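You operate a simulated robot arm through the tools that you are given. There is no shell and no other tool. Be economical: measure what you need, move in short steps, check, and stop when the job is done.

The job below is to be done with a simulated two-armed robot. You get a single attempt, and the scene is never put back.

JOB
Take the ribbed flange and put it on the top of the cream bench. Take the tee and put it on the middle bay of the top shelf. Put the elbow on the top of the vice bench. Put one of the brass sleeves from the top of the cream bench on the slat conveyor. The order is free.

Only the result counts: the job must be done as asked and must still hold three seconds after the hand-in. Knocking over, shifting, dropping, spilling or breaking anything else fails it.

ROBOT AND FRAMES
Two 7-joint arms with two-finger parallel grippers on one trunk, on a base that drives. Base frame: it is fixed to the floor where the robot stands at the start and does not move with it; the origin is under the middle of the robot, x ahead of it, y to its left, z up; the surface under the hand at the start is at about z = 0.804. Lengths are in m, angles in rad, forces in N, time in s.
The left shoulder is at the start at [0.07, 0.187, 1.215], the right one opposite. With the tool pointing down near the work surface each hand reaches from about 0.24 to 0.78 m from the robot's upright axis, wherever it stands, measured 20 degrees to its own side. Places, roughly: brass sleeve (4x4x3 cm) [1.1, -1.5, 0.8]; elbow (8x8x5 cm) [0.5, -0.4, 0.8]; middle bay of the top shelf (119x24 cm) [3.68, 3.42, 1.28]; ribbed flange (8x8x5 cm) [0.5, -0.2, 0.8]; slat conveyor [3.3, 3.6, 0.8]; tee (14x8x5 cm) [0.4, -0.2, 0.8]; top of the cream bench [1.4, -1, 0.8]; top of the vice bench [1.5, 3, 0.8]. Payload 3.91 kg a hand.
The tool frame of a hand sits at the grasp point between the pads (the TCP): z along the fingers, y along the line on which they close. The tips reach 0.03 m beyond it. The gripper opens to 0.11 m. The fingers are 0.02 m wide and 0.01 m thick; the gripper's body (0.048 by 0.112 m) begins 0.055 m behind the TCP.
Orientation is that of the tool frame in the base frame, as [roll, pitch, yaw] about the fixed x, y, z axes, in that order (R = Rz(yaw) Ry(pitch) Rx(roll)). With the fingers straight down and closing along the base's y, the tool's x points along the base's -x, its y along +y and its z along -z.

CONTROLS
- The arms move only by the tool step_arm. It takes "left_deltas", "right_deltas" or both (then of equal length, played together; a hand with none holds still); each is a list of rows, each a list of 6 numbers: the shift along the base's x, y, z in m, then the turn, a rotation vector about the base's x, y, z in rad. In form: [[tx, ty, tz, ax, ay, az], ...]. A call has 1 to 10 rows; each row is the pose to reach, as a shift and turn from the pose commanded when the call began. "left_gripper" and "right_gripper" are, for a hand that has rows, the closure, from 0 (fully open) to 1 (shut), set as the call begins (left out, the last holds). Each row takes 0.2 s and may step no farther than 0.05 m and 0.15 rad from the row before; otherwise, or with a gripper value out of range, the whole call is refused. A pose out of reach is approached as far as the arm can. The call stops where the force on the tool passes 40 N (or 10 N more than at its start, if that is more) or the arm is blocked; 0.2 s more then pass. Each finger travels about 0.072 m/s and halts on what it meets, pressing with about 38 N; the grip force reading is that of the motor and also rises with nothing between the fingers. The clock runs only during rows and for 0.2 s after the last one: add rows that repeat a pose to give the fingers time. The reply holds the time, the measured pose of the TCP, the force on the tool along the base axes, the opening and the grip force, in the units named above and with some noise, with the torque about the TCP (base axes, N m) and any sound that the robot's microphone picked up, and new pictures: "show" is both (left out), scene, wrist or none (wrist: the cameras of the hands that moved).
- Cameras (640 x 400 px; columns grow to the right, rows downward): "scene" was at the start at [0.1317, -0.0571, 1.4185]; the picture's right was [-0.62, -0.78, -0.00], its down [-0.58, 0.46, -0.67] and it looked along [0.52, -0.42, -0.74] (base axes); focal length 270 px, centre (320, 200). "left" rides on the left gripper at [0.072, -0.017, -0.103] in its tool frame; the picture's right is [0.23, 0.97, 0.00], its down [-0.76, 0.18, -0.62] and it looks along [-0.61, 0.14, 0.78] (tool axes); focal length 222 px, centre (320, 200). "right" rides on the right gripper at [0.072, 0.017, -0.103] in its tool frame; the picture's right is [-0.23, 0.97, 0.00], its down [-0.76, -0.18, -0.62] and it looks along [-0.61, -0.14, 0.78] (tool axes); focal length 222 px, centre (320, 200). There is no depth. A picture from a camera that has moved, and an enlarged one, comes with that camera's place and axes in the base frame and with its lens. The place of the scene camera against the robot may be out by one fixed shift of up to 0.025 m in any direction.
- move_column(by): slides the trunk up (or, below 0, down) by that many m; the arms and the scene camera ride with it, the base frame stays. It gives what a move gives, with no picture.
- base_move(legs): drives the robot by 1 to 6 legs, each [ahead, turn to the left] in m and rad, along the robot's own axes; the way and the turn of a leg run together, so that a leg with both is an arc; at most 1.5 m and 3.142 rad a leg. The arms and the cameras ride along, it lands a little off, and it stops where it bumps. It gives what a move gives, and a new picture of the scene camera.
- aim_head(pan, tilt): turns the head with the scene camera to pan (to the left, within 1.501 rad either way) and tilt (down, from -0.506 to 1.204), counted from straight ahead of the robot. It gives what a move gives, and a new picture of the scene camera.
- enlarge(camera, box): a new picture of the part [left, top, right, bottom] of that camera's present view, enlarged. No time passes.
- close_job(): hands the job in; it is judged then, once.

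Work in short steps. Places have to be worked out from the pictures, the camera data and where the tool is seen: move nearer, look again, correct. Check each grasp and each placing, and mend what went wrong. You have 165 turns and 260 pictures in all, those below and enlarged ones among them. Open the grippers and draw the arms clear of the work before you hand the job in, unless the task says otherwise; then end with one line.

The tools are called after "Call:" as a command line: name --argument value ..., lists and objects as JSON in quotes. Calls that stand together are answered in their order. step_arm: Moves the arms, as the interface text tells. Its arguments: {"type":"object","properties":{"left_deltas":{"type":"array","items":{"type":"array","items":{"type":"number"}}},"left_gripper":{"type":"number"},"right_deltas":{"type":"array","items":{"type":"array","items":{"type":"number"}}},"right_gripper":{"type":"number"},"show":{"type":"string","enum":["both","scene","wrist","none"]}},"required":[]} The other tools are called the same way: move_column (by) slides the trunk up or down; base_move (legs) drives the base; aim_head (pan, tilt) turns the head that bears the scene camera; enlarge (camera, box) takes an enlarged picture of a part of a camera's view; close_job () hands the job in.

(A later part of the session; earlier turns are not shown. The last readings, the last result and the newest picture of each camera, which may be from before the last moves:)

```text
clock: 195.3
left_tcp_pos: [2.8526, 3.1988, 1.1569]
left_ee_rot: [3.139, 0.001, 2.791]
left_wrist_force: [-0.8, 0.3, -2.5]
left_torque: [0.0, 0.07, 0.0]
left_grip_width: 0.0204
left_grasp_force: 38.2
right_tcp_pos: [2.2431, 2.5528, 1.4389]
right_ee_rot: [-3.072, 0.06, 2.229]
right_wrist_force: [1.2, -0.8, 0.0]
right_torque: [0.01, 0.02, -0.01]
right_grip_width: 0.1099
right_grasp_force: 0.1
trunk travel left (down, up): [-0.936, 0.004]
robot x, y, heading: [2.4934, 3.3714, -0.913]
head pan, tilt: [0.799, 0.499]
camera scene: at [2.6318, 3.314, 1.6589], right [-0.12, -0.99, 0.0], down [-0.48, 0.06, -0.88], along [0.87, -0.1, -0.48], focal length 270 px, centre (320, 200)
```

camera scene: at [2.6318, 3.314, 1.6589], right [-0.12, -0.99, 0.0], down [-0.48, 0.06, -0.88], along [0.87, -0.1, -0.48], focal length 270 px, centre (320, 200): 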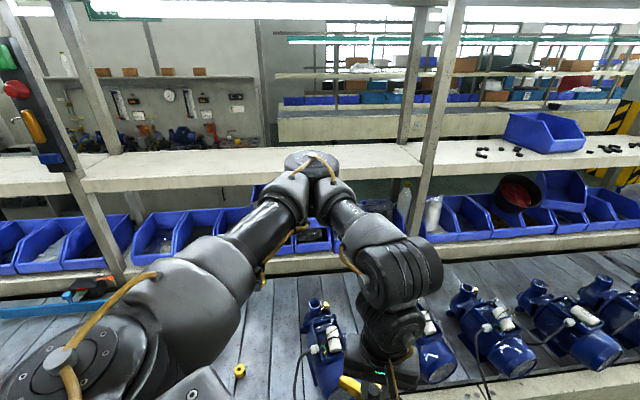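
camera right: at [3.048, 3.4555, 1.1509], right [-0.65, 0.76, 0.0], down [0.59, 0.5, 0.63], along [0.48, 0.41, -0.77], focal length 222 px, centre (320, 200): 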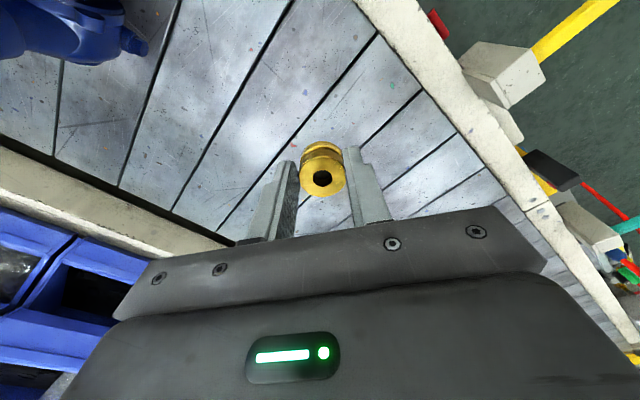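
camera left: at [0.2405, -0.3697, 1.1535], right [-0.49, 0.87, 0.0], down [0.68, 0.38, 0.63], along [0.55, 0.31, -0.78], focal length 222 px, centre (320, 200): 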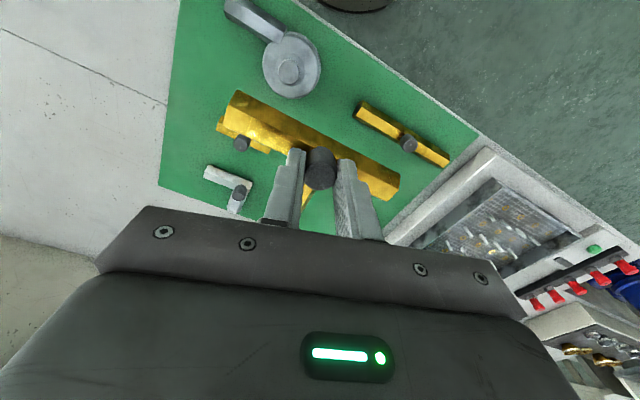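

The left arm with the tee is now at (2.85,3.20). I drive 0.13 m forward (toward the conveyor) and raise the left hand above shelf level.

Call:
base_move --legs '[[0.13, 0]]'

Call:
step_arm --left_deltas '[[0, 0, 0.04, 0, 0, 0], [0, 0, 0.08, 0, 0, 0], [0, 0, 0.12, 0, 0, 0], [0, 0, 0.16, 0, 0, 0], [0, 0, 0.2, 0, 0, 0], [0, 0, 0.24, 0, 0, 0], [0, 0, 0.28, 0, 0, 0], [0, 0, 0.28, 0, 0, 0]]' --show "scene"

```text
clock: 196.6
left_tcp_pos: [2.9259, 3.1004, 1.1604]
left_ee_rot: [3.141, 0.007, 2.787]
left_wrist_force: [-0.4, 0.6, -2.0]
left_torque: [0.0, 0.02, -0.02]
left_grip_width: 0.0203
left_grasp_force: 37.8
right_tcp_pos: [2.3141, 2.459, 1.4434]
right_ee_rot: [-3.074, 0.072, 2.223]
right_wrist_force: [-0.3, 1.6, -0.8]
right_torque: [-0.08, -0.04, 0.01]
right_grip_width: 0.11
right_grasp_force: 0.0
trunk travel left (down, up): [-0.936, 0.004]
robot x, y, heading: [2.5684, 3.269, -0.915]
head pan, tilt: [0.799, 0.499]
camera scene: at [2.7034, 3.2211, 1.66], right [-0.12, -0.99, 0.01], down [-0.47, 0.05, -0.88], along [0.87, -0.1, -0.47], focal length 270 px, centre (320, 200)
```

scene: 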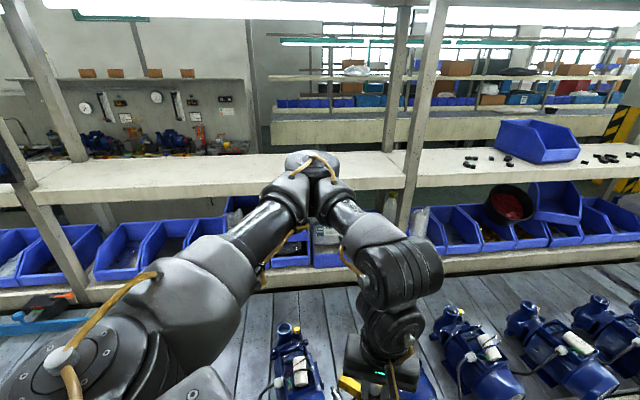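

```text
clock: 198.3
left_tcp_pos: [2.9311, 3.0951, 1.4395]
left_ee_rot: [3.138, 0.0, 2.787]
left_wrist_force: [-0.1, -0.2, -1.9]
left_torque: [0.02, 0.02, -0.03]
left_grip_width: 0.0202
left_grasp_force: 38.0
right_tcp_pos: [2.3214, 2.4482, 1.4389]
right_ee_rot: [-3.075, 0.062, 2.223]
right_wrist_force: [-0.5, -0.1, 0.7]
right_torque: [-0.02, -0.02, 0.04]
right_grip_width: 0.1098
right_grasp_force: 0.0
trunk travel left (down, up): [-0.936, 0.004]
robot x, y, heading: [2.5625, 3.2668, -0.913]
head pan, tilt: [0.799, 0.499]
camera scene: at [2.7115, 3.2096, 1.6589], right [-0.12, -0.99, 0.0], down [-0.48, 0.06, -0.88], along [0.87, -0.1, -0.48], focal length 270 px, centre (320, 200)
```

scene: 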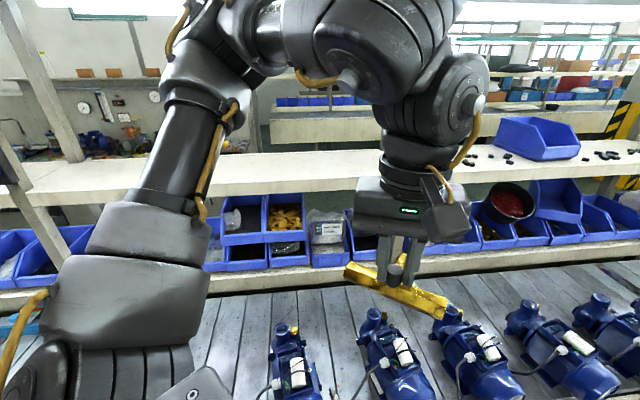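

The tee is up at z 1.44 and level. I extend toward the shelf, drifting to y≈3.27 to stay clear of the post at y≈2.82.

Call:
step_arm --left_deltas '[[0.035, 0.03, 0, 0, 0, 0], [0.07, 0.06, 0, 0, 0, 0], [0.105, 0.09, 0, 0, 0, 0], [0.14, 0.12, 0, 0, 0, 0], [0.18, 0.14, 0, 0, 0, 0], [0.225, 0.16, 0, 0, 0, 0], [0.27, 0.17, 0, 0, 0, 0], [0.315, 0.18, 0, 0, 0, 0], [0.36, 0.18, 0, 0, 0, 0], [0.405, 0.18, 0, 0, 0, 0]]' --show "scene"

```text
clock: 200.6
left_tcp_pos: [3.0923, 3.2212, 1.3771]
left_ee_rot: [3.137, 0.002, 2.788]
left_wrist_force: [-0.3, 0.6, -1.8]
left_torque: [0.08, 0.02, 0.01]
left_grip_width: 0.0206
left_grasp_force: 38.1
left hand out of reach, approached as far as the arm can: row 4, 5, 6, 7, 8, 9, 10
right_tcp_pos: [2.3186, 2.4484, 1.4372]
right_ee_rot: [-3.075, 0.062, 2.224]
right_wrist_force: [-0.4, -0.2, 0.2]
right_torque: [0.02, 0.0, 0.05]
right_grip_width: 0.1099
right_grasp_force: 0.1
trunk travel left (down, up): [-0.936, 0.004]
robot x, y, heading: [2.573, 3.2691, -0.913]
head pan, tilt: [0.799, 0.499]
camera scene: at [2.7092, 3.2089, 1.659], right [-0.12, -0.99, 0.0], down [-0.47, 0.06, -0.88], along [0.87, -0.1, -0.48], focal length 270 px, centre (320, 200)
```

scene: 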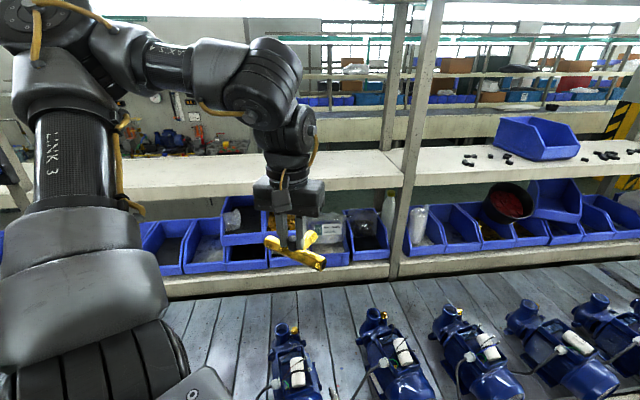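

The left arm stalls again (wrist yaw limit). I test turning the tool counter-clockwise while asking for the same forward motion.

Call:
step_arm --left_deltas '[[0, 0, 0.03, 0, 0, 0.14], [0, 0, 0.05, 0, 0, 0.28], [0, 0, 0.06, 0, 0, 0.42], [0, 0, 0.06, 0, 0, 0.56], [0.04, 0, 0.06, 0, 0, 0.56], [0.08, 0, 0.06, 0, 0, 0.56], [0.12, 0, 0.06, 0, 0, 0.56], [0.12, 0, 0.06, 0, 0, 0.56]]' --show "scene"

```text
clock: 202.3
left_tcp_pos: [3.1806, 3.2113, 1.4236]
left_ee_rot: [3.14, -0.001, -2.937]
left_wrist_force: [-0.5, 0.6, -2.4]
left_torque: [-0.03, 0.06, -0.02]
left_grip_width: 0.0204
left_grasp_force: 38.2
left hand out of reach, approached as far as the arm can: row 6, 7, 8
right_tcp_pos: [2.3207, 2.4518, 1.44]
right_ee_rot: [-3.072, 0.064, 2.225]
right_wrist_force: [-0.3, -1.0, 0.0]
right_torque: [0.04, -0.04, 0.02]
right_grip_width: 0.1101
right_grasp_force: 0.1
trunk travel left (down, up): [-0.936, 0.004]
robot x, y, heading: [2.5718, 3.2686, -0.923]
head pan, tilt: [0.799, 0.499]
camera scene: at [2.7115, 3.2115, 1.659], right [-0.12, -0.99, 0.0], down [-0.48, 0.06, -0.88], along [0.87, -0.1, -0.48], focal length 270 px, centre (320, 200)
```

scene: 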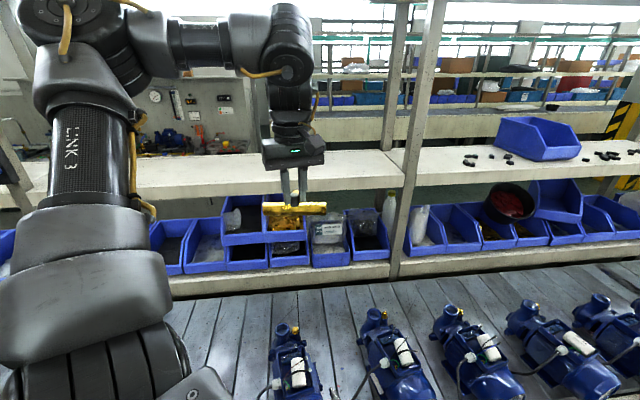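

Counter-clockwise yaw helps. I keep turning and extending.

Call:
step_arm --left_deltas '[[0, 0, 0.02, 0, 0, 0.14], [0, 0, 0.02, 0, 0, 0.28], [0, 0, 0.02, 0, 0, 0.42], [0.03, 0, 0.02, 0, 0, 0.56], [0.06, 0, 0.02, 0, 0, 0.7], [0.1, 0, 0.02, 0, 0, 0.84], [0.14, 0, 0.02, 0, 0, 0.84], [0.18, 0, 0.02, 0, 0, 0.84], [0.22, 0, 0.02, 0, 0, 0.84], [0.22, 0, 0.02, 0, 0, 0.84]]' --show "scene"

```text
clock: 204.6
left_tcp_pos: [3.3395, 3.1794, 1.3594]
left_ee_rot: [-3.137, 0.0, -2.096]
left_wrist_force: [-0.1, -0.8, -2.7]
left_torque: [-0.03, 0.04, 0.04]
left_grip_width: 0.0202
left_grasp_force: 38.0
left hand out of reach, approached as far as the arm can: row 1, 2, 3, 4, 5, 6, 7, 8, 9, 10
right_tcp_pos: [2.3192, 2.4516, 1.4391]
right_ee_rot: [-3.073, 0.063, 2.226]
right_wrist_force: [0.1, 0.1, 0.0]
right_torque: [-0.03, -0.03, -0.02]
right_grip_width: 0.1099
right_grasp_force: 0.1
trunk travel left (down, up): [-0.936, 0.004]
robot x, y, heading: [2.572, 3.2665, -0.914]
head pan, tilt: [0.799, 0.499]
camera scene: at [2.7108, 3.2112, 1.659], right [-0.12, -0.99, 0.0], down [-0.48, 0.06, -0.88], along [0.87, -0.1, -0.48], focal length 270 px, centre (320, 200)
```

scene: 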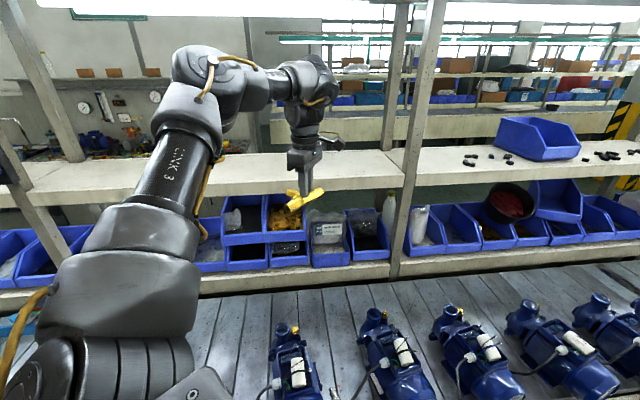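

Now at x=3.34. I tilt the tool forward by about 0.5 rad to gain reach and continue toward x≈3.6, keeping above the shelf.

Call:
step_arm --left_deltas '[[0, 0, 0.03, 0, -0.1, 0], [0, 0, 0.05, 0, -0.2, 0], [0.02, 0.01, 0.06, 0, -0.3, 0], [0.06, 0.02, 0.06, 0, -0.4, 0], [0.1, 0.03, 0.06, 0, -0.5, 0], [0.14, 0.04, 0.06, 0, -0.5, 0], [0.18, 0.04, 0.06, 0, -0.5, 0], [0.22, 0.04, 0.06, 0, -0.5, 0], [0.26, 0.04, 0.06, 0, -0.5, 0], [0.26, 0.04, 0.06, 0, -0.5, 0]]' --show "scene"

```text
clock: 206.8
left_tcp_pos: [3.5108, 3.222, 1.4156]
left_ee_rot: [-2.7, 0.245, -2.04]
left_wrist_force: [0.2, -0.5, -1.9]
left_torque: [-0.03, 0.07, 0.05]
left_grip_width: 0.02
left_grasp_force: 38.7
left hand out of reach, approached as far as the arm can: row 7, 8, 9, 10
right_tcp_pos: [2.322, 2.4488, 1.4389]
right_ee_rot: [-3.074, 0.062, 2.224]
right_wrist_force: [-0.6, -1.1, 0.4]
right_torque: [0.0, 0.01, -0.01]
right_grip_width: 0.1101
right_grasp_force: 0.1
trunk travel left (down, up): [-0.936, 0.004]
robot x, y, heading: [2.5679, 3.2687, -0.913]
head pan, tilt: [0.799, 0.499]
camera scene: at [2.7133, 3.2083, 1.6587], right [-0.12, -0.99, 0.0], down [-0.48, 0.06, -0.88], along [0.87, -0.1, -0.48], focal length 270 px, centre (320, 200)
```

scene: 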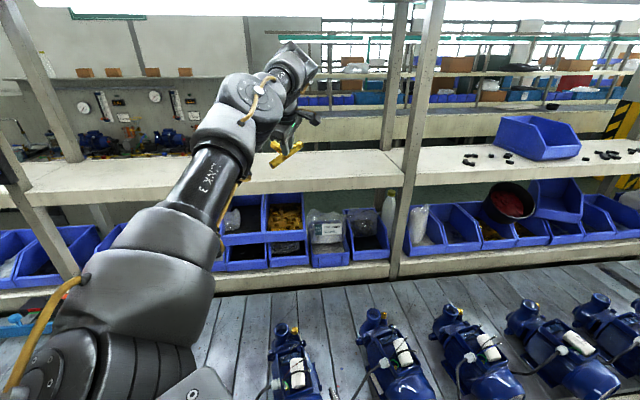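

I need roughly 0.09 m more. I inch the base forward 0.1 m (about +0.06 in x); it stops by itself if it touches anything.

Call:
base_move --legs '[[0.1, 0]]'

```text
clock: 208.4
left_tcp_pos: [3.5627, 3.1681, 1.4374]
left_ee_rot: [-2.678, 0.233, -2.043]
left_wrist_force: [0.5, -1.8, -2.2]
left_torque: [0.03, 0.1, 0.02]
left_grip_width: 0.0205
left_grasp_force: 37.8
right_tcp_pos: [2.3568, 2.391, 1.4496]
right_ee_rot: [-3.107, 0.046, 2.309]
right_wrist_force: [-0.6, -1.0, 0.5]
right_torque: [0.03, 0.05, -0.03]
right_grip_width: 0.1098
right_grasp_force: 0.1
trunk travel left (down, up): [-0.936, 0.004]
robot x, y, heading: [2.6246, 3.1895, -0.92]
head pan, tilt: [0.799, 0.499]
stopped in leg 1: the robot was blocked; the commanded pose is now the measured one
camera scene: at [2.7721, 3.1288, 1.6586], right [-0.12, -0.99, 0.0], down [-0.48, 0.06, -0.88], along [0.87, -0.1, -0.48], focal length 270 px, centre (320, 200)
```

scene: 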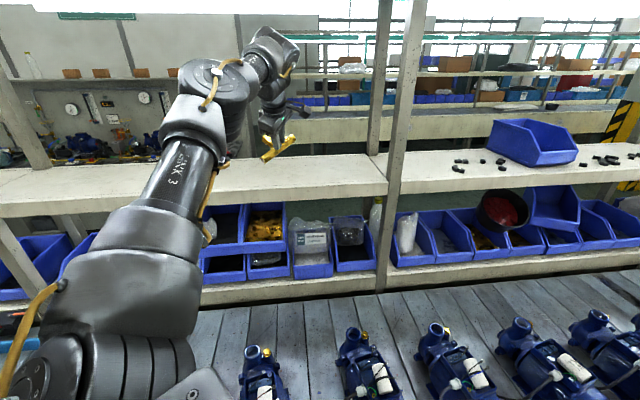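

The base touched something and stopped; the left hand is now at x=3.563. I look at the state with the wrist and scene cameras before continuing.

Call:
enlarge --camera "left" --box '[0, 0, 640, 400]'

Call:
aim_head --pan -0.4 --tilt 0.5

```text
1.00 times, centred on (320, 200) of left (not enlarged: the box is as wide or as high as the picture)
camera zoom: at [3.4921, 3.0997, 1.5175], right [-0.83, 0.29, -0.48], down [-0.1, 0.76, 0.64], along [0.55, 0.58, -0.6], focal length 222 px, centre (320, 200)
```

zoom: 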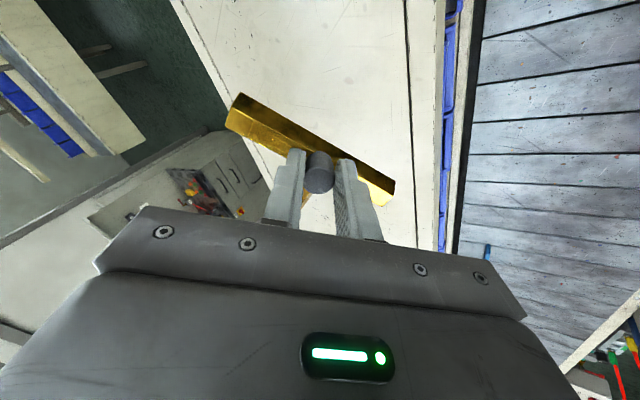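

```text
clock: 209.8
left_tcp_pos: [3.5598, 3.1724, 1.4389]
left_ee_rot: [-2.676, 0.23, -2.041]
left_wrist_force: [0.2, -0.6, -2.4]
left_torque: [-0.02, 0.06, 0.02]
left_grip_width: 0.0204
left_grasp_force: 37.9
right_tcp_pos: [2.3561, 2.3929, 1.4528]
right_ee_rot: [-3.104, 0.051, 2.306]
right_wrist_force: [0.0, 0.3, -0.6]
right_torque: [-0.03, 0.04, 0.0]
right_grip_width: 0.1102
right_grasp_force: 0.1
trunk travel left (down, up): [-0.936, 0.004]
robot x, y, heading: [2.6284, 3.1919, -0.91]
head pan, tilt: [-0.4, 0.499]
camera scene: at [2.7034, 3.056, 1.6589], right [-0.97, -0.25, 0.0], down [-0.12, 0.46, -0.88], along [0.22, -0.85, -0.48], focal length 270 px, centre (320, 200)
```

scene: 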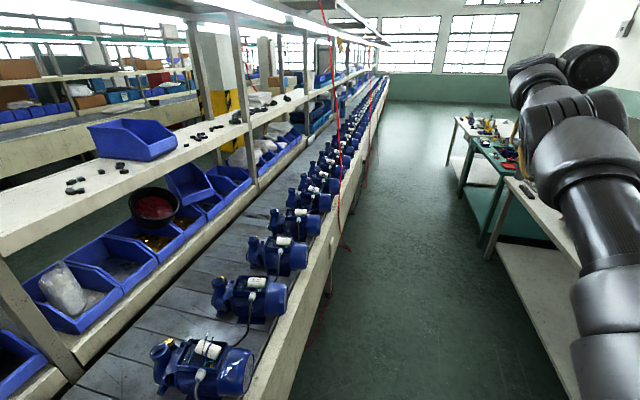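

The wrist view puts the shelf top between x≈3.55 and 3.81; the tee needs about 5 cm more. Lowering brings the wrist nearer shoulder height, so I push forward while descending partway.

Call:
step_arm --left_deltas '[[0.02, 0, 0, 0, 0, 0], [0.04, 0, -0.01, 0, 0, 0], [0.06, 0, -0.02, 0, 0, 0], [0.07, 0, -0.03, 0, 0, 0], [0.08, 0, -0.04, 0, 0, 0], [0.08, 0, -0.04, 0, 0, 0]]' --show "wrist"

```text
clock: 211.2
left_tcp_pos: [3.5894, 3.1745, 1.3977]
left_ee_rot: [-2.673, 0.23, -2.039]
left_wrist_force: [-0.5, 0.9, -2.0]
left_torque: [0.0, 0.11, 0.03]
left_grip_width: 0.0202
left_grasp_force: 38.2
left hand out of reach, approached as far as the arm can: row 1, 2, 3, 4, 5, 6
right_tcp_pos: [2.3564, 2.3936, 1.452]
right_ee_rot: [-3.104, 0.052, 2.307]
right_wrist_force: [-0.2, 0.6, 0.4]
right_torque: [-0.01, -0.02, 0.0]
right_grip_width: 0.11
right_grasp_force: 0.0
trunk travel left (down, up): [-0.936, 0.004]
robot x, y, heading: [2.6274, 3.1925, -0.918]
head pan, tilt: [-0.4, 0.499]
camera left: at [3.5191, 3.106, 1.4767], right [-0.83, 0.28, -0.48], down [-0.11, 0.76, 0.64], along [0.55, 0.58, -0.6], focal length 222 px, centre (320, 200)
```

left: 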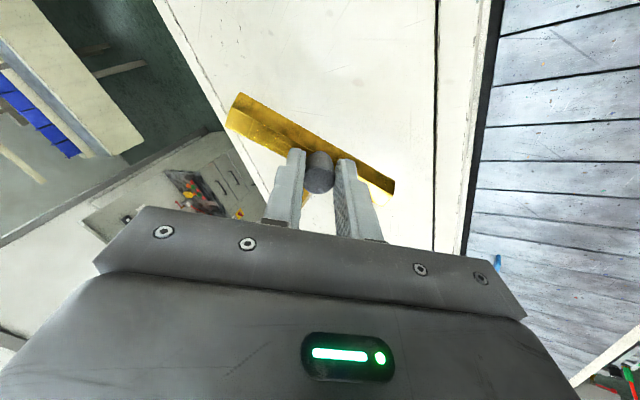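

The shelf is under the tee now, centre at x≈3.61. I add a little more tilt and reach, continuing to lower gently.

Call:
step_arm --left_deltas '[[0.02, 0.01, 0.0, 0, -0.08, 0], [0.04, 0.02, 0.0, 0, -0.16, 0], [0.06, 0.03, -0.01, 0, -0.2, 0], [0.06, 0.03, -0.02, 0, -0.2, 0], [0.06, 0.03, -0.025, 0, -0.2, 0], [0.06, 0.03, -0.025, 0, -0.2, 0]]' --show "wrist"

```text
clock: 212.6
left_tcp_pos: [3.6522, 3.2041, 1.3738]
left_ee_rot: [-2.49, 0.318, -1.989]
left_wrist_force: [0.3, -0.1, -3.2]
left_torque: [0.0, 0.09, -0.01]
left_grip_width: 0.0203
left_grasp_force: 38.2
right_tcp_pos: [2.3561, 2.3927, 1.4529]
right_ee_rot: [-3.102, 0.049, 2.308]
right_wrist_force: [0.5, -0.3, 0.8]
right_torque: [0.0, 0.01, -0.02]
right_grip_width: 0.1098
right_grasp_force: 0.0
trunk travel left (down, up): [-0.936, 0.004]
robot x, y, heading: [2.6287, 3.1955, -0.914]
head pan, tilt: [-0.4, 0.499]
camera left: at [3.5673, 3.1358, 1.4373], right [-0.72, 0.29, -0.63], down [-0.23, 0.76, 0.6], along [0.66, 0.58, -0.48], focal length 222 px, centre (320, 200)
```

left: 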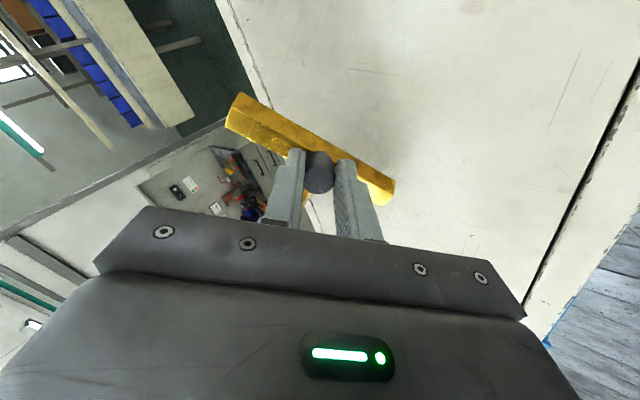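

It reached x=3.652 with no stall. Now I try to straighten the tilt back partly while keeping the position.

Call:
step_arm --left_deltas '[[0, 0, 0.0, 0, 0.1, 0], [-0.005, 0, 0.0, 0, 0.2, 0], [-0.01, 0, -0.005, 0, 0.3, 0], [-0.015, 0, -0.01, 0, 0.4, 0], [-0.015, 0, -0.01, 0, 0.4, 0]]' --show "wrist"

```text
clock: 213.8
left_tcp_pos: [3.5409, 3.1834, 1.3675]
left_ee_rot: [-2.855, 0.137, -2.072]
left_wrist_force: [0.8, 0.8, -2.5]
left_torque: [-0.06, 0.06, -0.01]
left_grip_width: 0.0208
left_grasp_force: 38.3
left hand out of reach, approached as far as the arm can: row 1, 2, 3, 4, 5
right_tcp_pos: [2.3539, 2.3939, 1.4533]
right_ee_rot: [-3.104, 0.05, 2.309]
right_wrist_force: [-0.5, 0.1, -0.3]
right_torque: [0.04, -0.02, -0.03]
right_grip_width: 0.1101
right_grasp_force: 0.0
trunk travel left (down, up): [-0.936, 0.004]
robot x, y, heading: [2.6258, 3.1922, -0.916]
head pan, tilt: [-0.4, 0.499]
camera left: at [3.4877, 3.1149, 1.4606], right [-0.91, 0.29, -0.3], down [0.02, 0.76, 0.65], along [0.42, 0.58, -0.7], focal length 222 px, centre (320, 200)
```

left: 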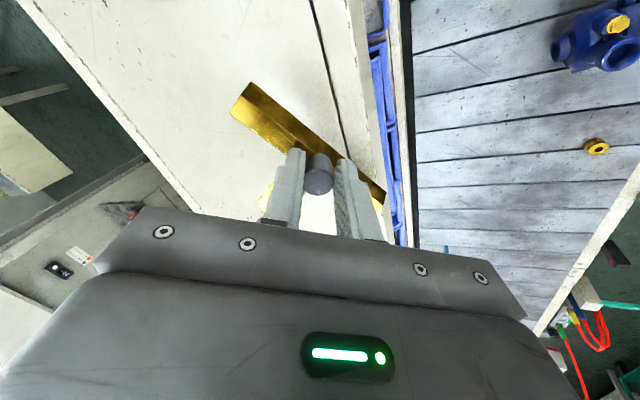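

Too upright loses reach. I return to a moderate tilt (~35°) at x≈3.63.

Call:
step_arm --left_deltas '[[0.0, 0.005, 0.015, 0, -0.08, 0], [0.02, 0.01, 0.02, 0, -0.16, 0], [0.04, 0.015, 0.02, 0, -0.24, 0], [0.07, 0.02, 0.02, 0, -0.3, 0], [0.09, 0.03, 0.02, 0, -0.32, 0], [0.09, 0.03, 0.02, 0, -0.32, 0]]' --show "wrist"

Call:
aim_head --pan 0.95 --tilt 0.4

```text
clock: 215.2
left_tcp_pos: [3.6272, 3.2163, 1.3853]
left_ee_rot: [-2.566, 0.283, -2.009]
left_wrist_force: [-0.7, -0.3, -2.8]
left_torque: [-0.01, 0.08, 0.01]
left_grip_width: 0.0203
left_grasp_force: 38.0
right_tcp_pos: [2.3555, 2.3929, 1.4521]
right_ee_rot: [-3.102, 0.051, 2.308]
right_wrist_force: [-0.7, -0.1, -0.3]
right_torque: [0.02, 0.01, -0.02]
right_grip_width: 0.1099
right_grasp_force: 0.0
trunk travel left (down, up): [-0.936, 0.004]
robot x, y, heading: [2.6306, 3.192, -0.919]
head pan, tilt: [-0.4, 0.499]
camera left: at [3.5488, 3.1485, 1.4552], right [-0.77, 0.28, -0.57], down [-0.18, 0.76, 0.62], along [0.61, 0.58, -0.53], focal length 222 px, centre (320, 200)
```

left: 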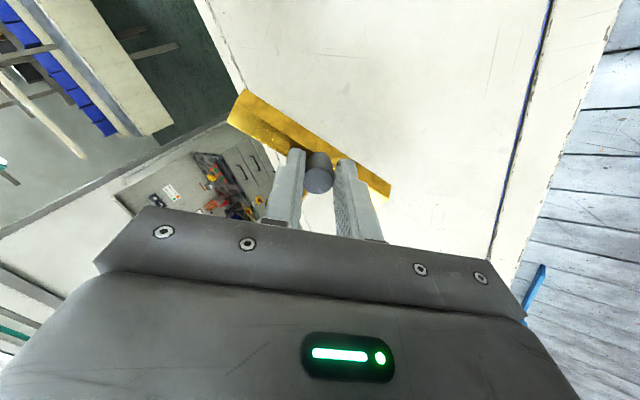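

```text
clock: 216.7
left_tcp_pos: [3.6283, 3.2171, 1.3841]
left_ee_rot: [-2.563, 0.281, -2.01]
left_wrist_force: [-0.5, -0.6, -2.3]
left_torque: [-0.02, 0.11, 0.01]
left_grip_width: 0.0204
left_grasp_force: 37.8
right_tcp_pos: [2.3558, 2.3945, 1.4535]
right_ee_rot: [-3.104, 0.051, 2.309]
right_wrist_force: [0.0, -0.2, 0.1]
right_torque: [0.0, -0.04, 0.04]
right_grip_width: 0.1098
right_grasp_force: 0.1
trunk travel left (down, up): [-0.936, 0.004]
robot x, y, heading: [2.6273, 3.1953, -0.92]
head pan, tilt: [0.949, 0.4]
camera scene: at [2.7734, 3.1476, 1.668], right [0.03, -1.0, 0.0], down [-0.39, -0.01, -0.92], along [0.92, 0.03, -0.39], focal length 270 px, centre (320, 200)
```

scene: 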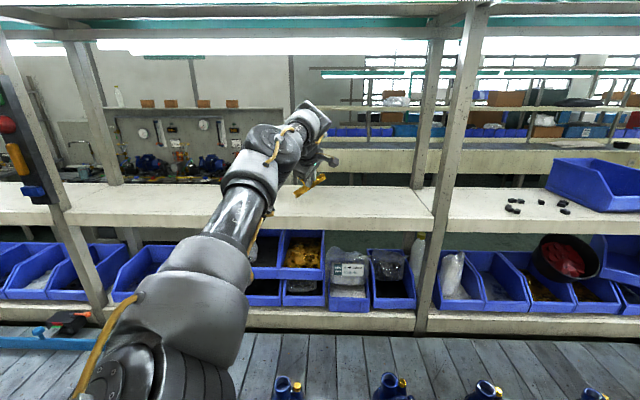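

The tee is fully over the shelf with its lowest end about 3 cm above it. I lower with the trunk in small steps until contact.

Call:
move_column --by -0.02

Call:
move_column --by -0.01

Call:
enlarge --camera "left" --box '[160, 40, 480, 240]'

Call:
enlarge --camera "scene" --box '[240, 100, 400, 200]'

```text
clock: 217.3
left_tcp_pos: [3.6259, 3.2158, 1.367]
left_ee_rot: [-2.561, 0.281, -2.013]
left_wrist_force: [0.0, -1.2, 6.5]
left_torque: [0.35, 0.04, 0.01]
left_grip_width: 0.0205
left_grasp_force: 37.8
right_tcp_pos: [2.354, 2.3937, 1.4321]
right_ee_rot: [-3.106, 0.05, 2.307]
right_wrist_force: [0.1, -0.9, 0.5]
right_torque: [0.0, -0.01, 0.01]
right_grip_width: 0.1099
right_grasp_force: 0.1
trunk travel left (down, up): [-0.916, 0.024]
robot x, y, heading: [2.6295, 3.1902, -0.91]
head pan, tilt: [0.949, 0.4]
```

```text
clock: 217.9
left_tcp_pos: [3.6224, 3.2145, 1.3568]
left_ee_rot: [-2.563, 0.284, -2.012]
left_wrist_force: [-3.4, -7.3, 14.1]
left_torque: [0.7, 0.07, 0.12]
left_grip_width: 0.0223
left_grasp_force: 38.4
right_tcp_pos: [2.3507, 2.3918, 1.4163]
right_ee_rot: [-3.116, 0.042, 2.302]
right_wrist_force: [28.8, 5.6, 5.5]
right_torque: [-0.21, 1.81, -0.26]
right_grip_width: 0.1101
right_grasp_force: 0.1
trunk travel left (down, up): [-0.906, 0.034]
robot x, y, heading: [2.6317, 3.1937, -0.918]
head pan, tilt: [0.949, 0.4]
```

```text
2.00 times, centred on (320, 140) of left
camera zoom: at [3.5446, 3.1458, 1.4276], right [-0.77, 0.29, -0.58], down [-0.18, 0.76, 0.62], along [0.62, 0.58, -0.53], focal length 444 px, centre (320, 320)
```

zoom: 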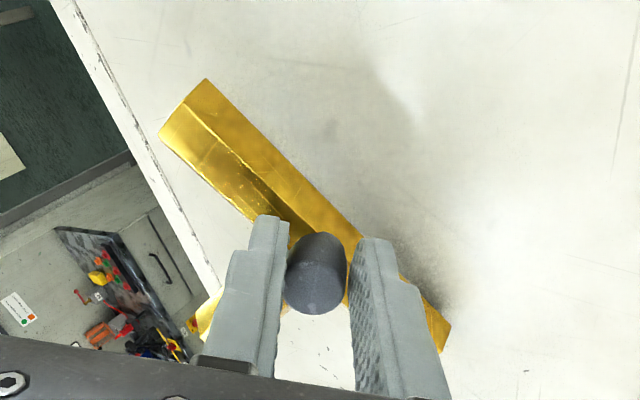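

```text
4.00 times, centred on (320, 150) of scene
camera zoom: at [2.7685, 3.1444, 1.6383], right [0.03, -1.0, 0.0], down [-0.39, -0.01, -0.92], along [0.92, 0.03, -0.39], focal length 1080 px, centre (320, 400)
```

zoom: 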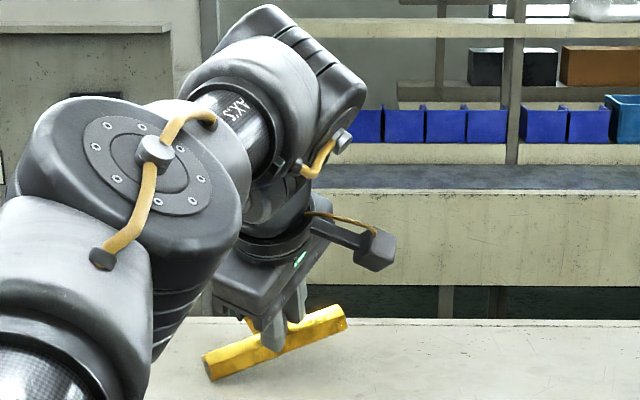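

The tee end is touching the shelf. But the right hand reports a 29 N contact, so I look through its camera before anything else.

Call:
enlarge --camera "right" --box '[0, 0, 640, 400]'

Call:
aim_head --pan -1.0 --tilt 0.3

```text
1.00 times, centred on (320, 200) of right (not enlarged: the box is as wide or as high as the picture)
camera zoom: at [2.314, 2.4626, 1.5166], right [0.88, 0.48, -0.02], down [0.37, -0.65, 0.66], along [0.31, -0.58, -0.75], focal length 222 px, centre (320, 200)
```

zoom: 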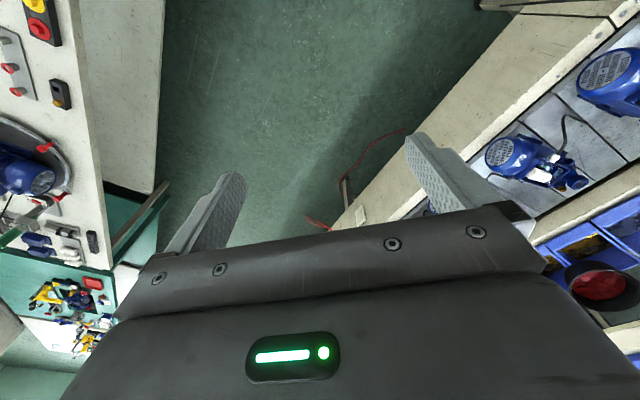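

```text
clock: 219.8
left_tcp_pos: [3.6278, 3.2187, 1.3549]
left_ee_rot: [-2.561, 0.281, -2.01]
left_wrist_force: [-0.1, 0.3, -2.1]
left_torque: [-0.04, 0.07, -0.03]
left_grip_width: 0.0205
left_grasp_force: 38.3
right_tcp_pos: [2.3559, 2.3939, 1.4218]
right_ee_rot: [-3.104, 0.05, 2.306]
right_wrist_force: [0.1, 0.5, 0.2]
right_torque: [-0.01, 0.02, 0.01]
right_grip_width: 0.1101
right_grasp_force: 0.2
trunk travel left (down, up): [-0.906, 0.034]
robot x, y, heading: [2.6294, 3.1913, -0.914]
head pan, tilt: [-1.0, 0.3]
camera scene: at [2.6486, 3.0573, 1.6474], right [-0.94, 0.34, 0.0], down [0.1, 0.28, -0.96], along [-0.32, -0.9, -0.3], focal length 270 px, centre (320, 200)
```

scene: 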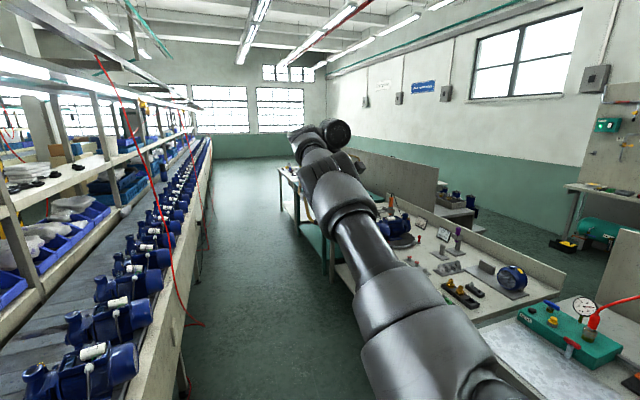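

Nothing is near the right hand and its force is back to zero, so it was a transient. I check the tee at the shelf again.

Call:
enlarge --camera "left" --box '[160, 40, 480, 240]'

Call:
aim_head --pan 0.95 --tilt 0.4

Call:
enlarge --camera "scene" --box '[240, 100, 400, 200]'

```text
2.00 times, centred on (320, 140) of left
camera zoom: at [3.5483, 3.1495, 1.4255], right [-0.77, 0.28, -0.57], down [-0.18, 0.76, 0.62], along [0.61, 0.58, -0.53], focal length 444 px, centre (320, 320)
```

zoom: 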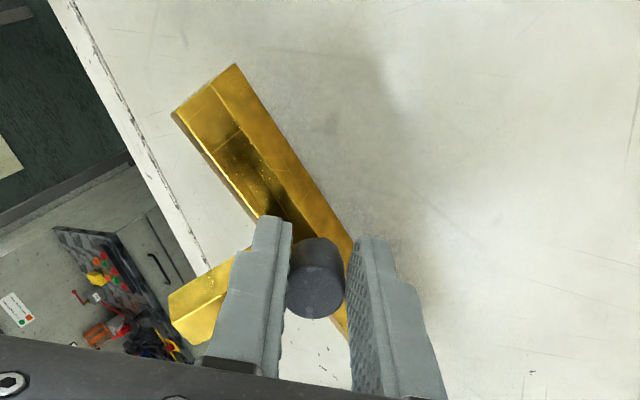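

```text
clock: 221.7
left_tcp_pos: [3.6278, 3.2167, 1.3538]
left_ee_rot: [-2.564, 0.279, -2.01]
left_wrist_force: [-0.4, 1.0, -2.1]
left_torque: [0.0, 0.08, 0.01]
left_grip_width: 0.0206
left_grasp_force: 37.8
right_tcp_pos: [2.3555, 2.3941, 1.422]
right_ee_rot: [-3.103, 0.05, 2.307]
right_wrist_force: [-0.5, 0.1, -0.4]
right_torque: [0.0, 0.02, 0.05]
right_grip_width: 0.1097
right_grasp_force: 0.0
trunk travel left (down, up): [-0.906, 0.034]
robot x, y, heading: [2.6295, 3.192, -0.918]
head pan, tilt: [0.949, 0.4]
camera scene: at [2.7733, 3.1475, 1.638], right [0.03, -1.0, 0.0], down [-0.39, -0.01, -0.92], along [0.92, 0.03, -0.39], focal length 270 px, centre (320, 200)
```

scene: 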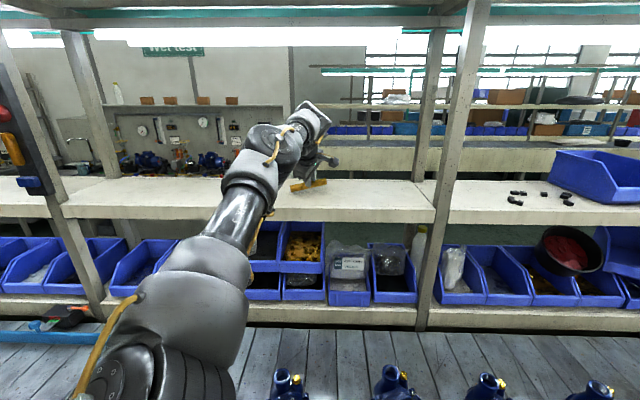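

```text
4.00 times, centred on (320, 150) of scene
camera zoom: at [2.7733, 3.1475, 1.638], right [0.03, -1.0, 0.0], down [-0.39, -0.01, -0.92], along [0.92, 0.03, -0.39], focal length 1080 px, centre (320, 400)
```

zoom: 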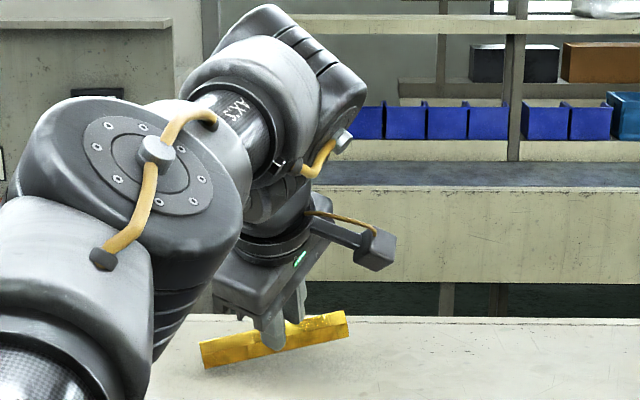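

The tee is swivelling in the grip so its bar lies down parallel to the shelf, which helps. I continue lowering gently.

Call:
move_column --by -0.01

Call:
move_column --by -0.01

Call:
enlarge --camera "left" --box '[160, 40, 480, 240]'

Call:
enlarge --camera "scene" --box '[240, 100, 400, 200]'

```text
clock: 222.3
left_tcp_pos: [3.6261, 3.2162, 1.3461]
left_ee_rot: [-2.56, 0.282, -2.011]
left_wrist_force: [-2.7, -2.0, 6.1]
left_torque: [0.52, 0.02, 0.16]
left_grip_width: 0.0203
left_grasp_force: 37.4
right_tcp_pos: [2.3533, 2.3931, 1.4113]
right_ee_rot: [-3.104, 0.051, 2.306]
right_wrist_force: [-0.2, 1.0, 0.2]
right_torque: [-0.02, 0.01, 0.0]
right_grip_width: 0.11
right_grasp_force: 0.0
trunk travel left (down, up): [-0.896, 0.044]
robot x, y, heading: [2.6311, 3.1915, -0.918]
head pan, tilt: [0.949, 0.4]
```

```text
clock: 222.9
left_tcp_pos: [3.6301, 3.2174, 1.3314]
left_ee_rot: [-2.564, 0.281, -2.012]
left_wrist_force: [-0.7, -1.2, 1.7]
left_torque: [-0.06, 0.0, -0.07]
left_grip_width: 0.0001
left_grasp_force: 37.6
right_tcp_pos: [2.358, 2.3934, 1.4014]
right_ee_rot: [-3.102, 0.049, 2.308]
right_wrist_force: [-0.7, -0.4, 0.1]
right_torque: [0.0, 0.06, 0.04]
right_grip_width: 0.1103
right_grasp_force: 0.1
trunk travel left (down, up): [-0.886, 0.054]
robot x, y, heading: [2.6302, 3.1913, -0.913]
head pan, tilt: [0.949, 0.4]
```

```text
2.00 times, centred on (320, 140) of left
camera zoom: at [3.5505, 3.1494, 1.403], right [-0.77, 0.28, -0.57], down [-0.18, 0.76, 0.62], along [0.61, 0.58, -0.54], focal length 444 px, centre (320, 320)
```

zoom: 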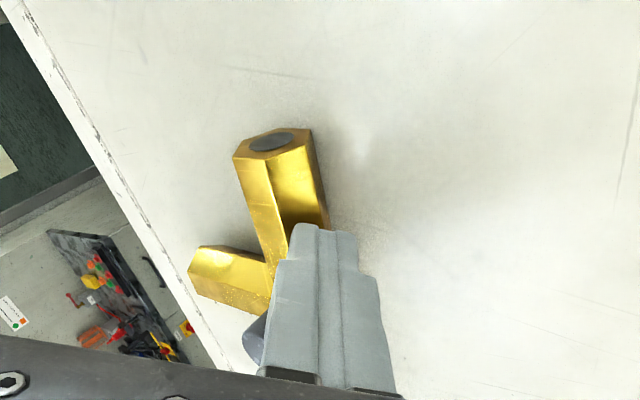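

```text
4.00 times, centred on (320, 150) of scene
camera zoom: at [2.7752, 3.1474, 1.6176], right [0.03, -1.0, 0.0], down [-0.39, -0.01, -0.92], along [0.92, 0.03, -0.39], focal length 1080 px, centre (320, 400)
```

zoom: 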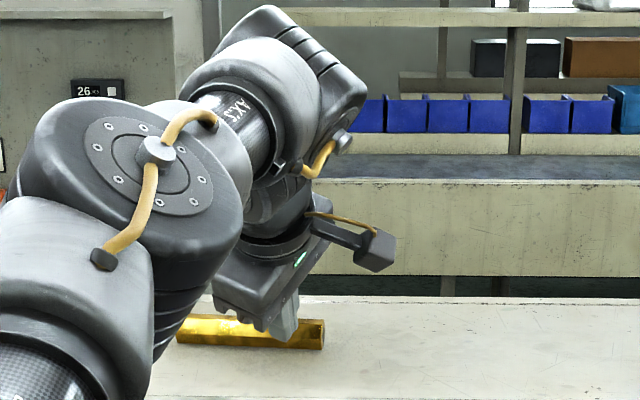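

The tee slipped out and now lies on the shelf. I raise the trunk to clear it and inspect.

Call:
move_column --by 0.05

Call:
step_arm --left_deltas '[[-0.02, 0, 0.04, 0, 0, 0], [-0.05, 0, 0.07, 0, 0, 0], [-0.08, 0, 0.08, 0, 0, 0]]'

Call:
enlarge --camera "scene" --box '[240, 110, 400, 210]'

```text
clock: 223.8
left_tcp_pos: [3.6266, 3.2165, 1.384]
left_ee_rot: [-2.564, 0.283, -2.011]
left_wrist_force: [0.1, 0.3, 0.1]
left_torque: [-0.01, 0.02, 0.0]
left_grip_width: 0.0
left_grasp_force: 37.3
right_tcp_pos: [2.3558, 2.3936, 1.4522]
right_ee_rot: [-3.104, 0.05, 2.307]
right_wrist_force: [0.5, -0.4, -0.6]
right_torque: [-0.03, -0.01, 0.02]
right_grip_width: 0.1101
right_grasp_force: 0.0
trunk travel left (down, up): [-0.936, 0.004]
robot x, y, heading: [2.6315, 3.1943, -0.919]
head pan, tilt: [0.949, 0.4]
```

```text
clock: 224.6
left_tcp_pos: [3.5477, 3.2199, 1.4649]
left_ee_rot: [-2.562, 0.28, -2.01]
left_wrist_force: [-1.0, -0.6, 1.1]
left_torque: [0.03, 0.01, 0.04]
left_grip_width: 0.0003
left_grasp_force: 38.0
right_tcp_pos: [2.3554, 2.3948, 1.4522]
right_ee_rot: [-3.104, 0.05, 2.308]
right_wrist_force: [0.2, 0.0, -0.4]
right_torque: [0.01, 0.0, 0.01]
right_grip_width: 0.1099
right_grasp_force: 0.2
trunk travel left (down, up): [-0.936, 0.004]
robot x, y, heading: [2.6322, 3.19, -0.918]
head pan, tilt: [0.949, 0.4]
camera scene: at [2.7721, 3.1489, 1.6681], right [0.03, -1.0, 0.0], down [-0.39, -0.01, -0.92], along [0.92, 0.03, -0.39], focal length 270 px, centre (320, 200)
camera left: at [3.4679, 3.1505, 1.5351], right [-0.77, 0.28, -0.57], down [-0.18, 0.76, 0.62], along [0.61, 0.58, -0.53], focal length 222 px, centre (320, 200)
```

scene: 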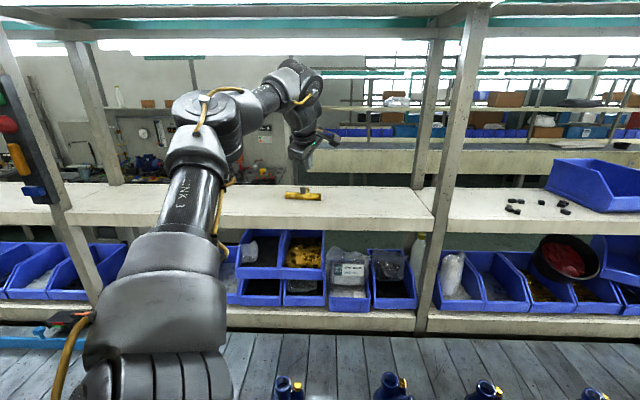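
left: 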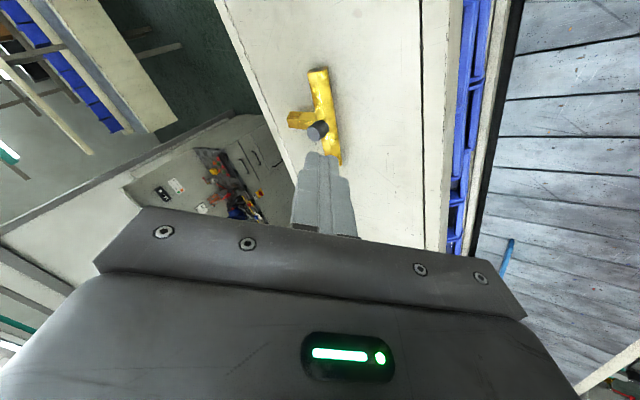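

```text
4.00 times, centred on (320, 160) of scene
camera zoom: at [2.7721, 3.1489, 1.6681], right [0.03, -1.0, 0.0], down [-0.39, -0.01, -0.92], along [0.92, 0.03, -0.39], focal length 1080 px, centre (320, 360)
```

zoom: 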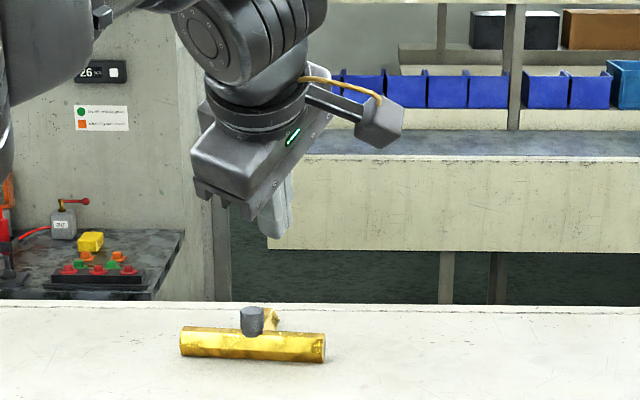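

The tee lies flat on the shelf at about (3.66,3.22), well inside the bay. I retract the left arm, straightening the tilt on the way.

Call:
step_arm --left_deltas '[[-0.04, 0, 0.02, 0, 0.06, 0], [-0.08, 0, 0.02, 0, 0.12, 0], [-0.12, 0, 0.02, 0, 0.18, 0], [-0.16, 0, 0.02, 0, 0.24, 0], [-0.2, 0, 0.0, 0, 0.3, 0], [-0.24, -0.01, -0.02, 0, 0.36, 0], [-0.28, -0.02, -0.04, 0, 0.42, 0], [-0.32, -0.03, -0.06, 0, 0.48, 0], [-0.36, -0.04, -0.08, 0, 0.54, 0], [-0.4, -0.05, -0.1, 0, 0.6, 0]]' --left_gripper 0 --show "scene"

```text
clock: 226.8
left_tcp_pos: [3.1451, 3.1666, 1.3702]
left_ee_rot: [-3.099, 0.002, -2.088]
left_wrist_force: [-1.3, 0.3, -0.6]
left_torque: [-0.01, 0.0, 0.02]
left_grip_width: 0.11
left_grasp_force: 0.0
left hand out of reach, approached as far as the arm can: row 2, 3, 4, 5, 6, 7, 8
right_tcp_pos: [2.3548, 2.3927, 1.4524]
right_ee_rot: [-3.104, 0.049, 2.308]
right_wrist_force: [0.0, -0.5, 0.5]
right_torque: [-0.01, 0.01, -0.02]
right_grip_width: 0.1101
right_grasp_force: 0.0
trunk travel left (down, up): [-0.936, 0.004]
robot x, y, heading: [2.6327, 3.1877, -0.917]
head pan, tilt: [0.949, 0.4]
camera scene: at [2.7726, 3.1462, 1.6681], right [0.03, -1.0, 0.0], down [-0.39, -0.01, -0.92], along [0.92, 0.03, -0.39], focal length 270 px, centre (320, 200)
```

scene: 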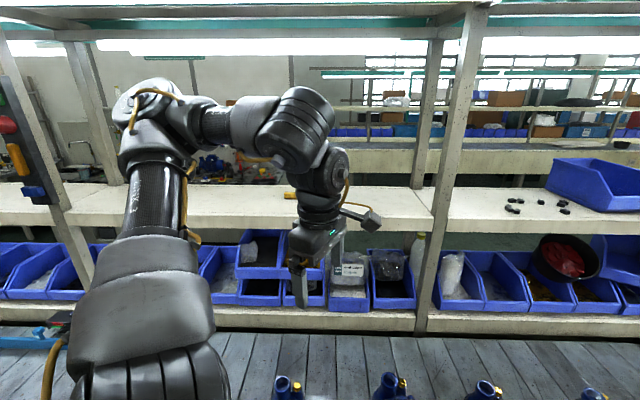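

I finish tucking the left arm and bring the extended right arm in, ready for driving.

Call:
step_arm --left_deltas '[[-0.02, -0.01, 0, 0, 0, -0.1], [-0.04, -0.02, 0, 0, 0, -0.2], [-0.06, -0.04, -0.01, 0, 0, -0.3], [-0.08, -0.06, -0.02, 0, 0, -0.4], [-0.1, -0.08, -0.04, 0, 0, -0.5], [-0.12, -0.1, -0.06, 0, 0, -0.6], [-0.14, -0.11, -0.08, 0, 0, -0.7], [-0.16, -0.12, -0.1, 0, 0, -0.8], [-0.16, -0.12, -0.12, 0, 0, -0.9], [-0.16, -0.12, -0.14, 0, 0, -1.0]]' --right_deltas '[[0.02, 0.027, -0.025, 0, 0, 0], [0.04, 0.054, -0.05, 0, 0, 0], [0.06, 0.08, -0.075, 0, 0, 0], [0.08, 0.108, -0.1, 0, 0, 0], [0.1, 0.135, -0.12, 0, 0, 0], [0.12, 0.162, -0.14, 0, 0, 0], [0.14, 0.19, -0.16, 0, 0, 0], [0.16, 0.216, -0.18, 0, 0, 0], [0.18, 0.24, -0.2, 0, 0, 0], [0.2, 0.265, -0.22, 0, 0, 0]]' --show "none"

```text
clock: 229.0
left_tcp_pos: [2.9961, 3.0308, 1.2424]
left_ee_rot: [-3.112, 0.0, -2.989]
left_wrist_force: [-0.4, -0.1, 0.4]
left_torque: [-0.03, -0.04, 0.02]
left_grip_width: 0.1097
left_grasp_force: 0.0
left hand out of reach, approached as far as the arm can: row 4, 5, 6, 7, 8, 9, 10
right_tcp_pos: [2.3556, 2.3928, 1.4512]
right_ee_rot: [-3.105, 0.05, 2.308]
right_wrist_force: [0.1, -0.7, -0.3]
right_torque: [-0.02, 0.02, 0.0]
right_grip_width: 0.1103
right_grasp_force: 0.1
right hand out of reach, approached as far as the arm can: row 1, 2, 3, 4, 5, 6, 7, 8, 9, 10
trunk travel left (down, up): [-0.936, 0.004]
robot x, y, heading: [2.6296, 3.1924, -0.911]
head pan, tilt: [0.949, 0.4]
```

The right arm is stuck in its stretched posture; I try freeing it with a clockwise yaw first, then moving in.

Call:
step_arm --right_deltas '[[0, 0, 0, 0, 0, -0.14], [0, 0, 0, 0, 0, -0.28], [0, 0, 0, 0, 0, -0.42], [0, 0, 0, 0, 0, -0.56], [0.02, 0.03, -0.02, 0, 0, -0.56], [0.04, 0.06, -0.04, 0, 0, -0.56], [0.06, 0.09, -0.06, 0, 0, -0.56], [0.08, 0.12, -0.08, 0, 0, -0.56], [0.1, 0.15, -0.1, 0, 0, -0.56], [0.12, 0.18, -0.12, 0, 0, -0.56]]' --show "none"

```text
clock: 231.2
left_tcp_pos: [2.9979, 3.0325, 1.2425]
left_ee_rot: [-3.111, -0.003, -2.988]
left_wrist_force: [-0.3, 0.3, 0.4]
left_torque: [0.0, 0.01, -0.03]
left_grip_width: 0.1099
left_grasp_force: 0.0
right_tcp_pos: [2.4816, 2.5585, 1.3288]
right_ee_rot: [-3.101, 0.054, 1.741]
right_wrist_force: [-0.7, 0.2, 0.8]
right_torque: [-0.01, 0.01, -0.05]
right_grip_width: 0.1099
right_grasp_force: 0.2
trunk travel left (down, up): [-0.936, 0.004]
robot x, y, heading: [2.634, 3.1944, -0.915]
head pan, tilt: [0.949, 0.4]
```

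Freed. I tuck it the rest of the way, then back off from the conveyor and head south down the aisle.

Call:
step_arm --right_deltas '[[0.02, 0.03, -0.02, 0, 0, 0], [0.04, 0.06, -0.04, 0, 0, 0], [0.06, 0.09, -0.06, 0, 0, 0.1], [0.08, 0.11, -0.08, 0, 0, 0.2], [0.08, 0.11, -0.1, 0, 0, 0.3]]' --show "none"

Call:
base_move --legs '[[-0.5, 0], [0, -0.685], [1.5, 0], [1.5, 0], [1.5, 0], [1.45, 0]]'

```text
clock: 232.4
left_tcp_pos: [3.0047, 3.0396, 1.241]
left_ee_rot: [-3.106, -0.01, -2.986]
left_wrist_force: [0.2, 0.3, -0.2]
left_torque: [-0.04, 0.02, 0.0]
left_grip_width: 0.1101
left_grasp_force: 0.0
right_tcp_pos: [2.5629, 2.6726, 1.2336]
right_ee_rot: [-3.096, 0.056, 2.05]
right_wrist_force: [0.2, 0.4, 0.1]
right_torque: [-0.06, 0.05, 0.0]
right_grip_width: 0.1101
right_grasp_force: 0.1
right hand out of reach, approached as far as the arm can: row 2, 3, 4, 5
trunk travel left (down, up): [-0.936, 0.004]
robot x, y, heading: [2.6262, 3.1925, -0.912]
head pan, tilt: [0.949, 0.4]
```

```text
clock: 264.6
left_tcp_pos: [2.496, -2.6137, 1.2432]
left_ee_rot: [-3.111, -0.002, 2.639]
left_wrist_force: [1.0, 0.3, -0.1]
left_torque: [-0.01, 0.0, 0.02]
left_grip_width: 0.1101
left_grasp_force: 0.0
right_tcp_pos: [1.9217, -2.6331, 1.2282]
right_ee_rot: [-3.106, 0.053, 1.385]
right_wrist_force: [-0.2, -0.4, -0.6]
right_torque: [-0.02, -0.01, -0.01]
right_grip_width: 0.1102
right_grasp_force: 0.2
trunk travel left (down, up): [-0.936, 0.004]
robot x, y, heading: [2.3021, -2.2648, -1.576]
head pan, tilt: [0.949, 0.4]
camera scene: at [2.3983, -2.3744, 1.6682], right [-0.58, -0.81, 0.0], down [-0.32, 0.23, -0.92], along [0.75, -0.54, -0.39], focal length 270 px, centre (320, 200)
```

scene: 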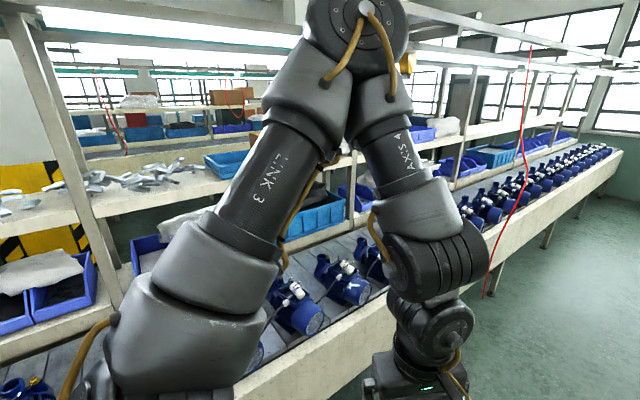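

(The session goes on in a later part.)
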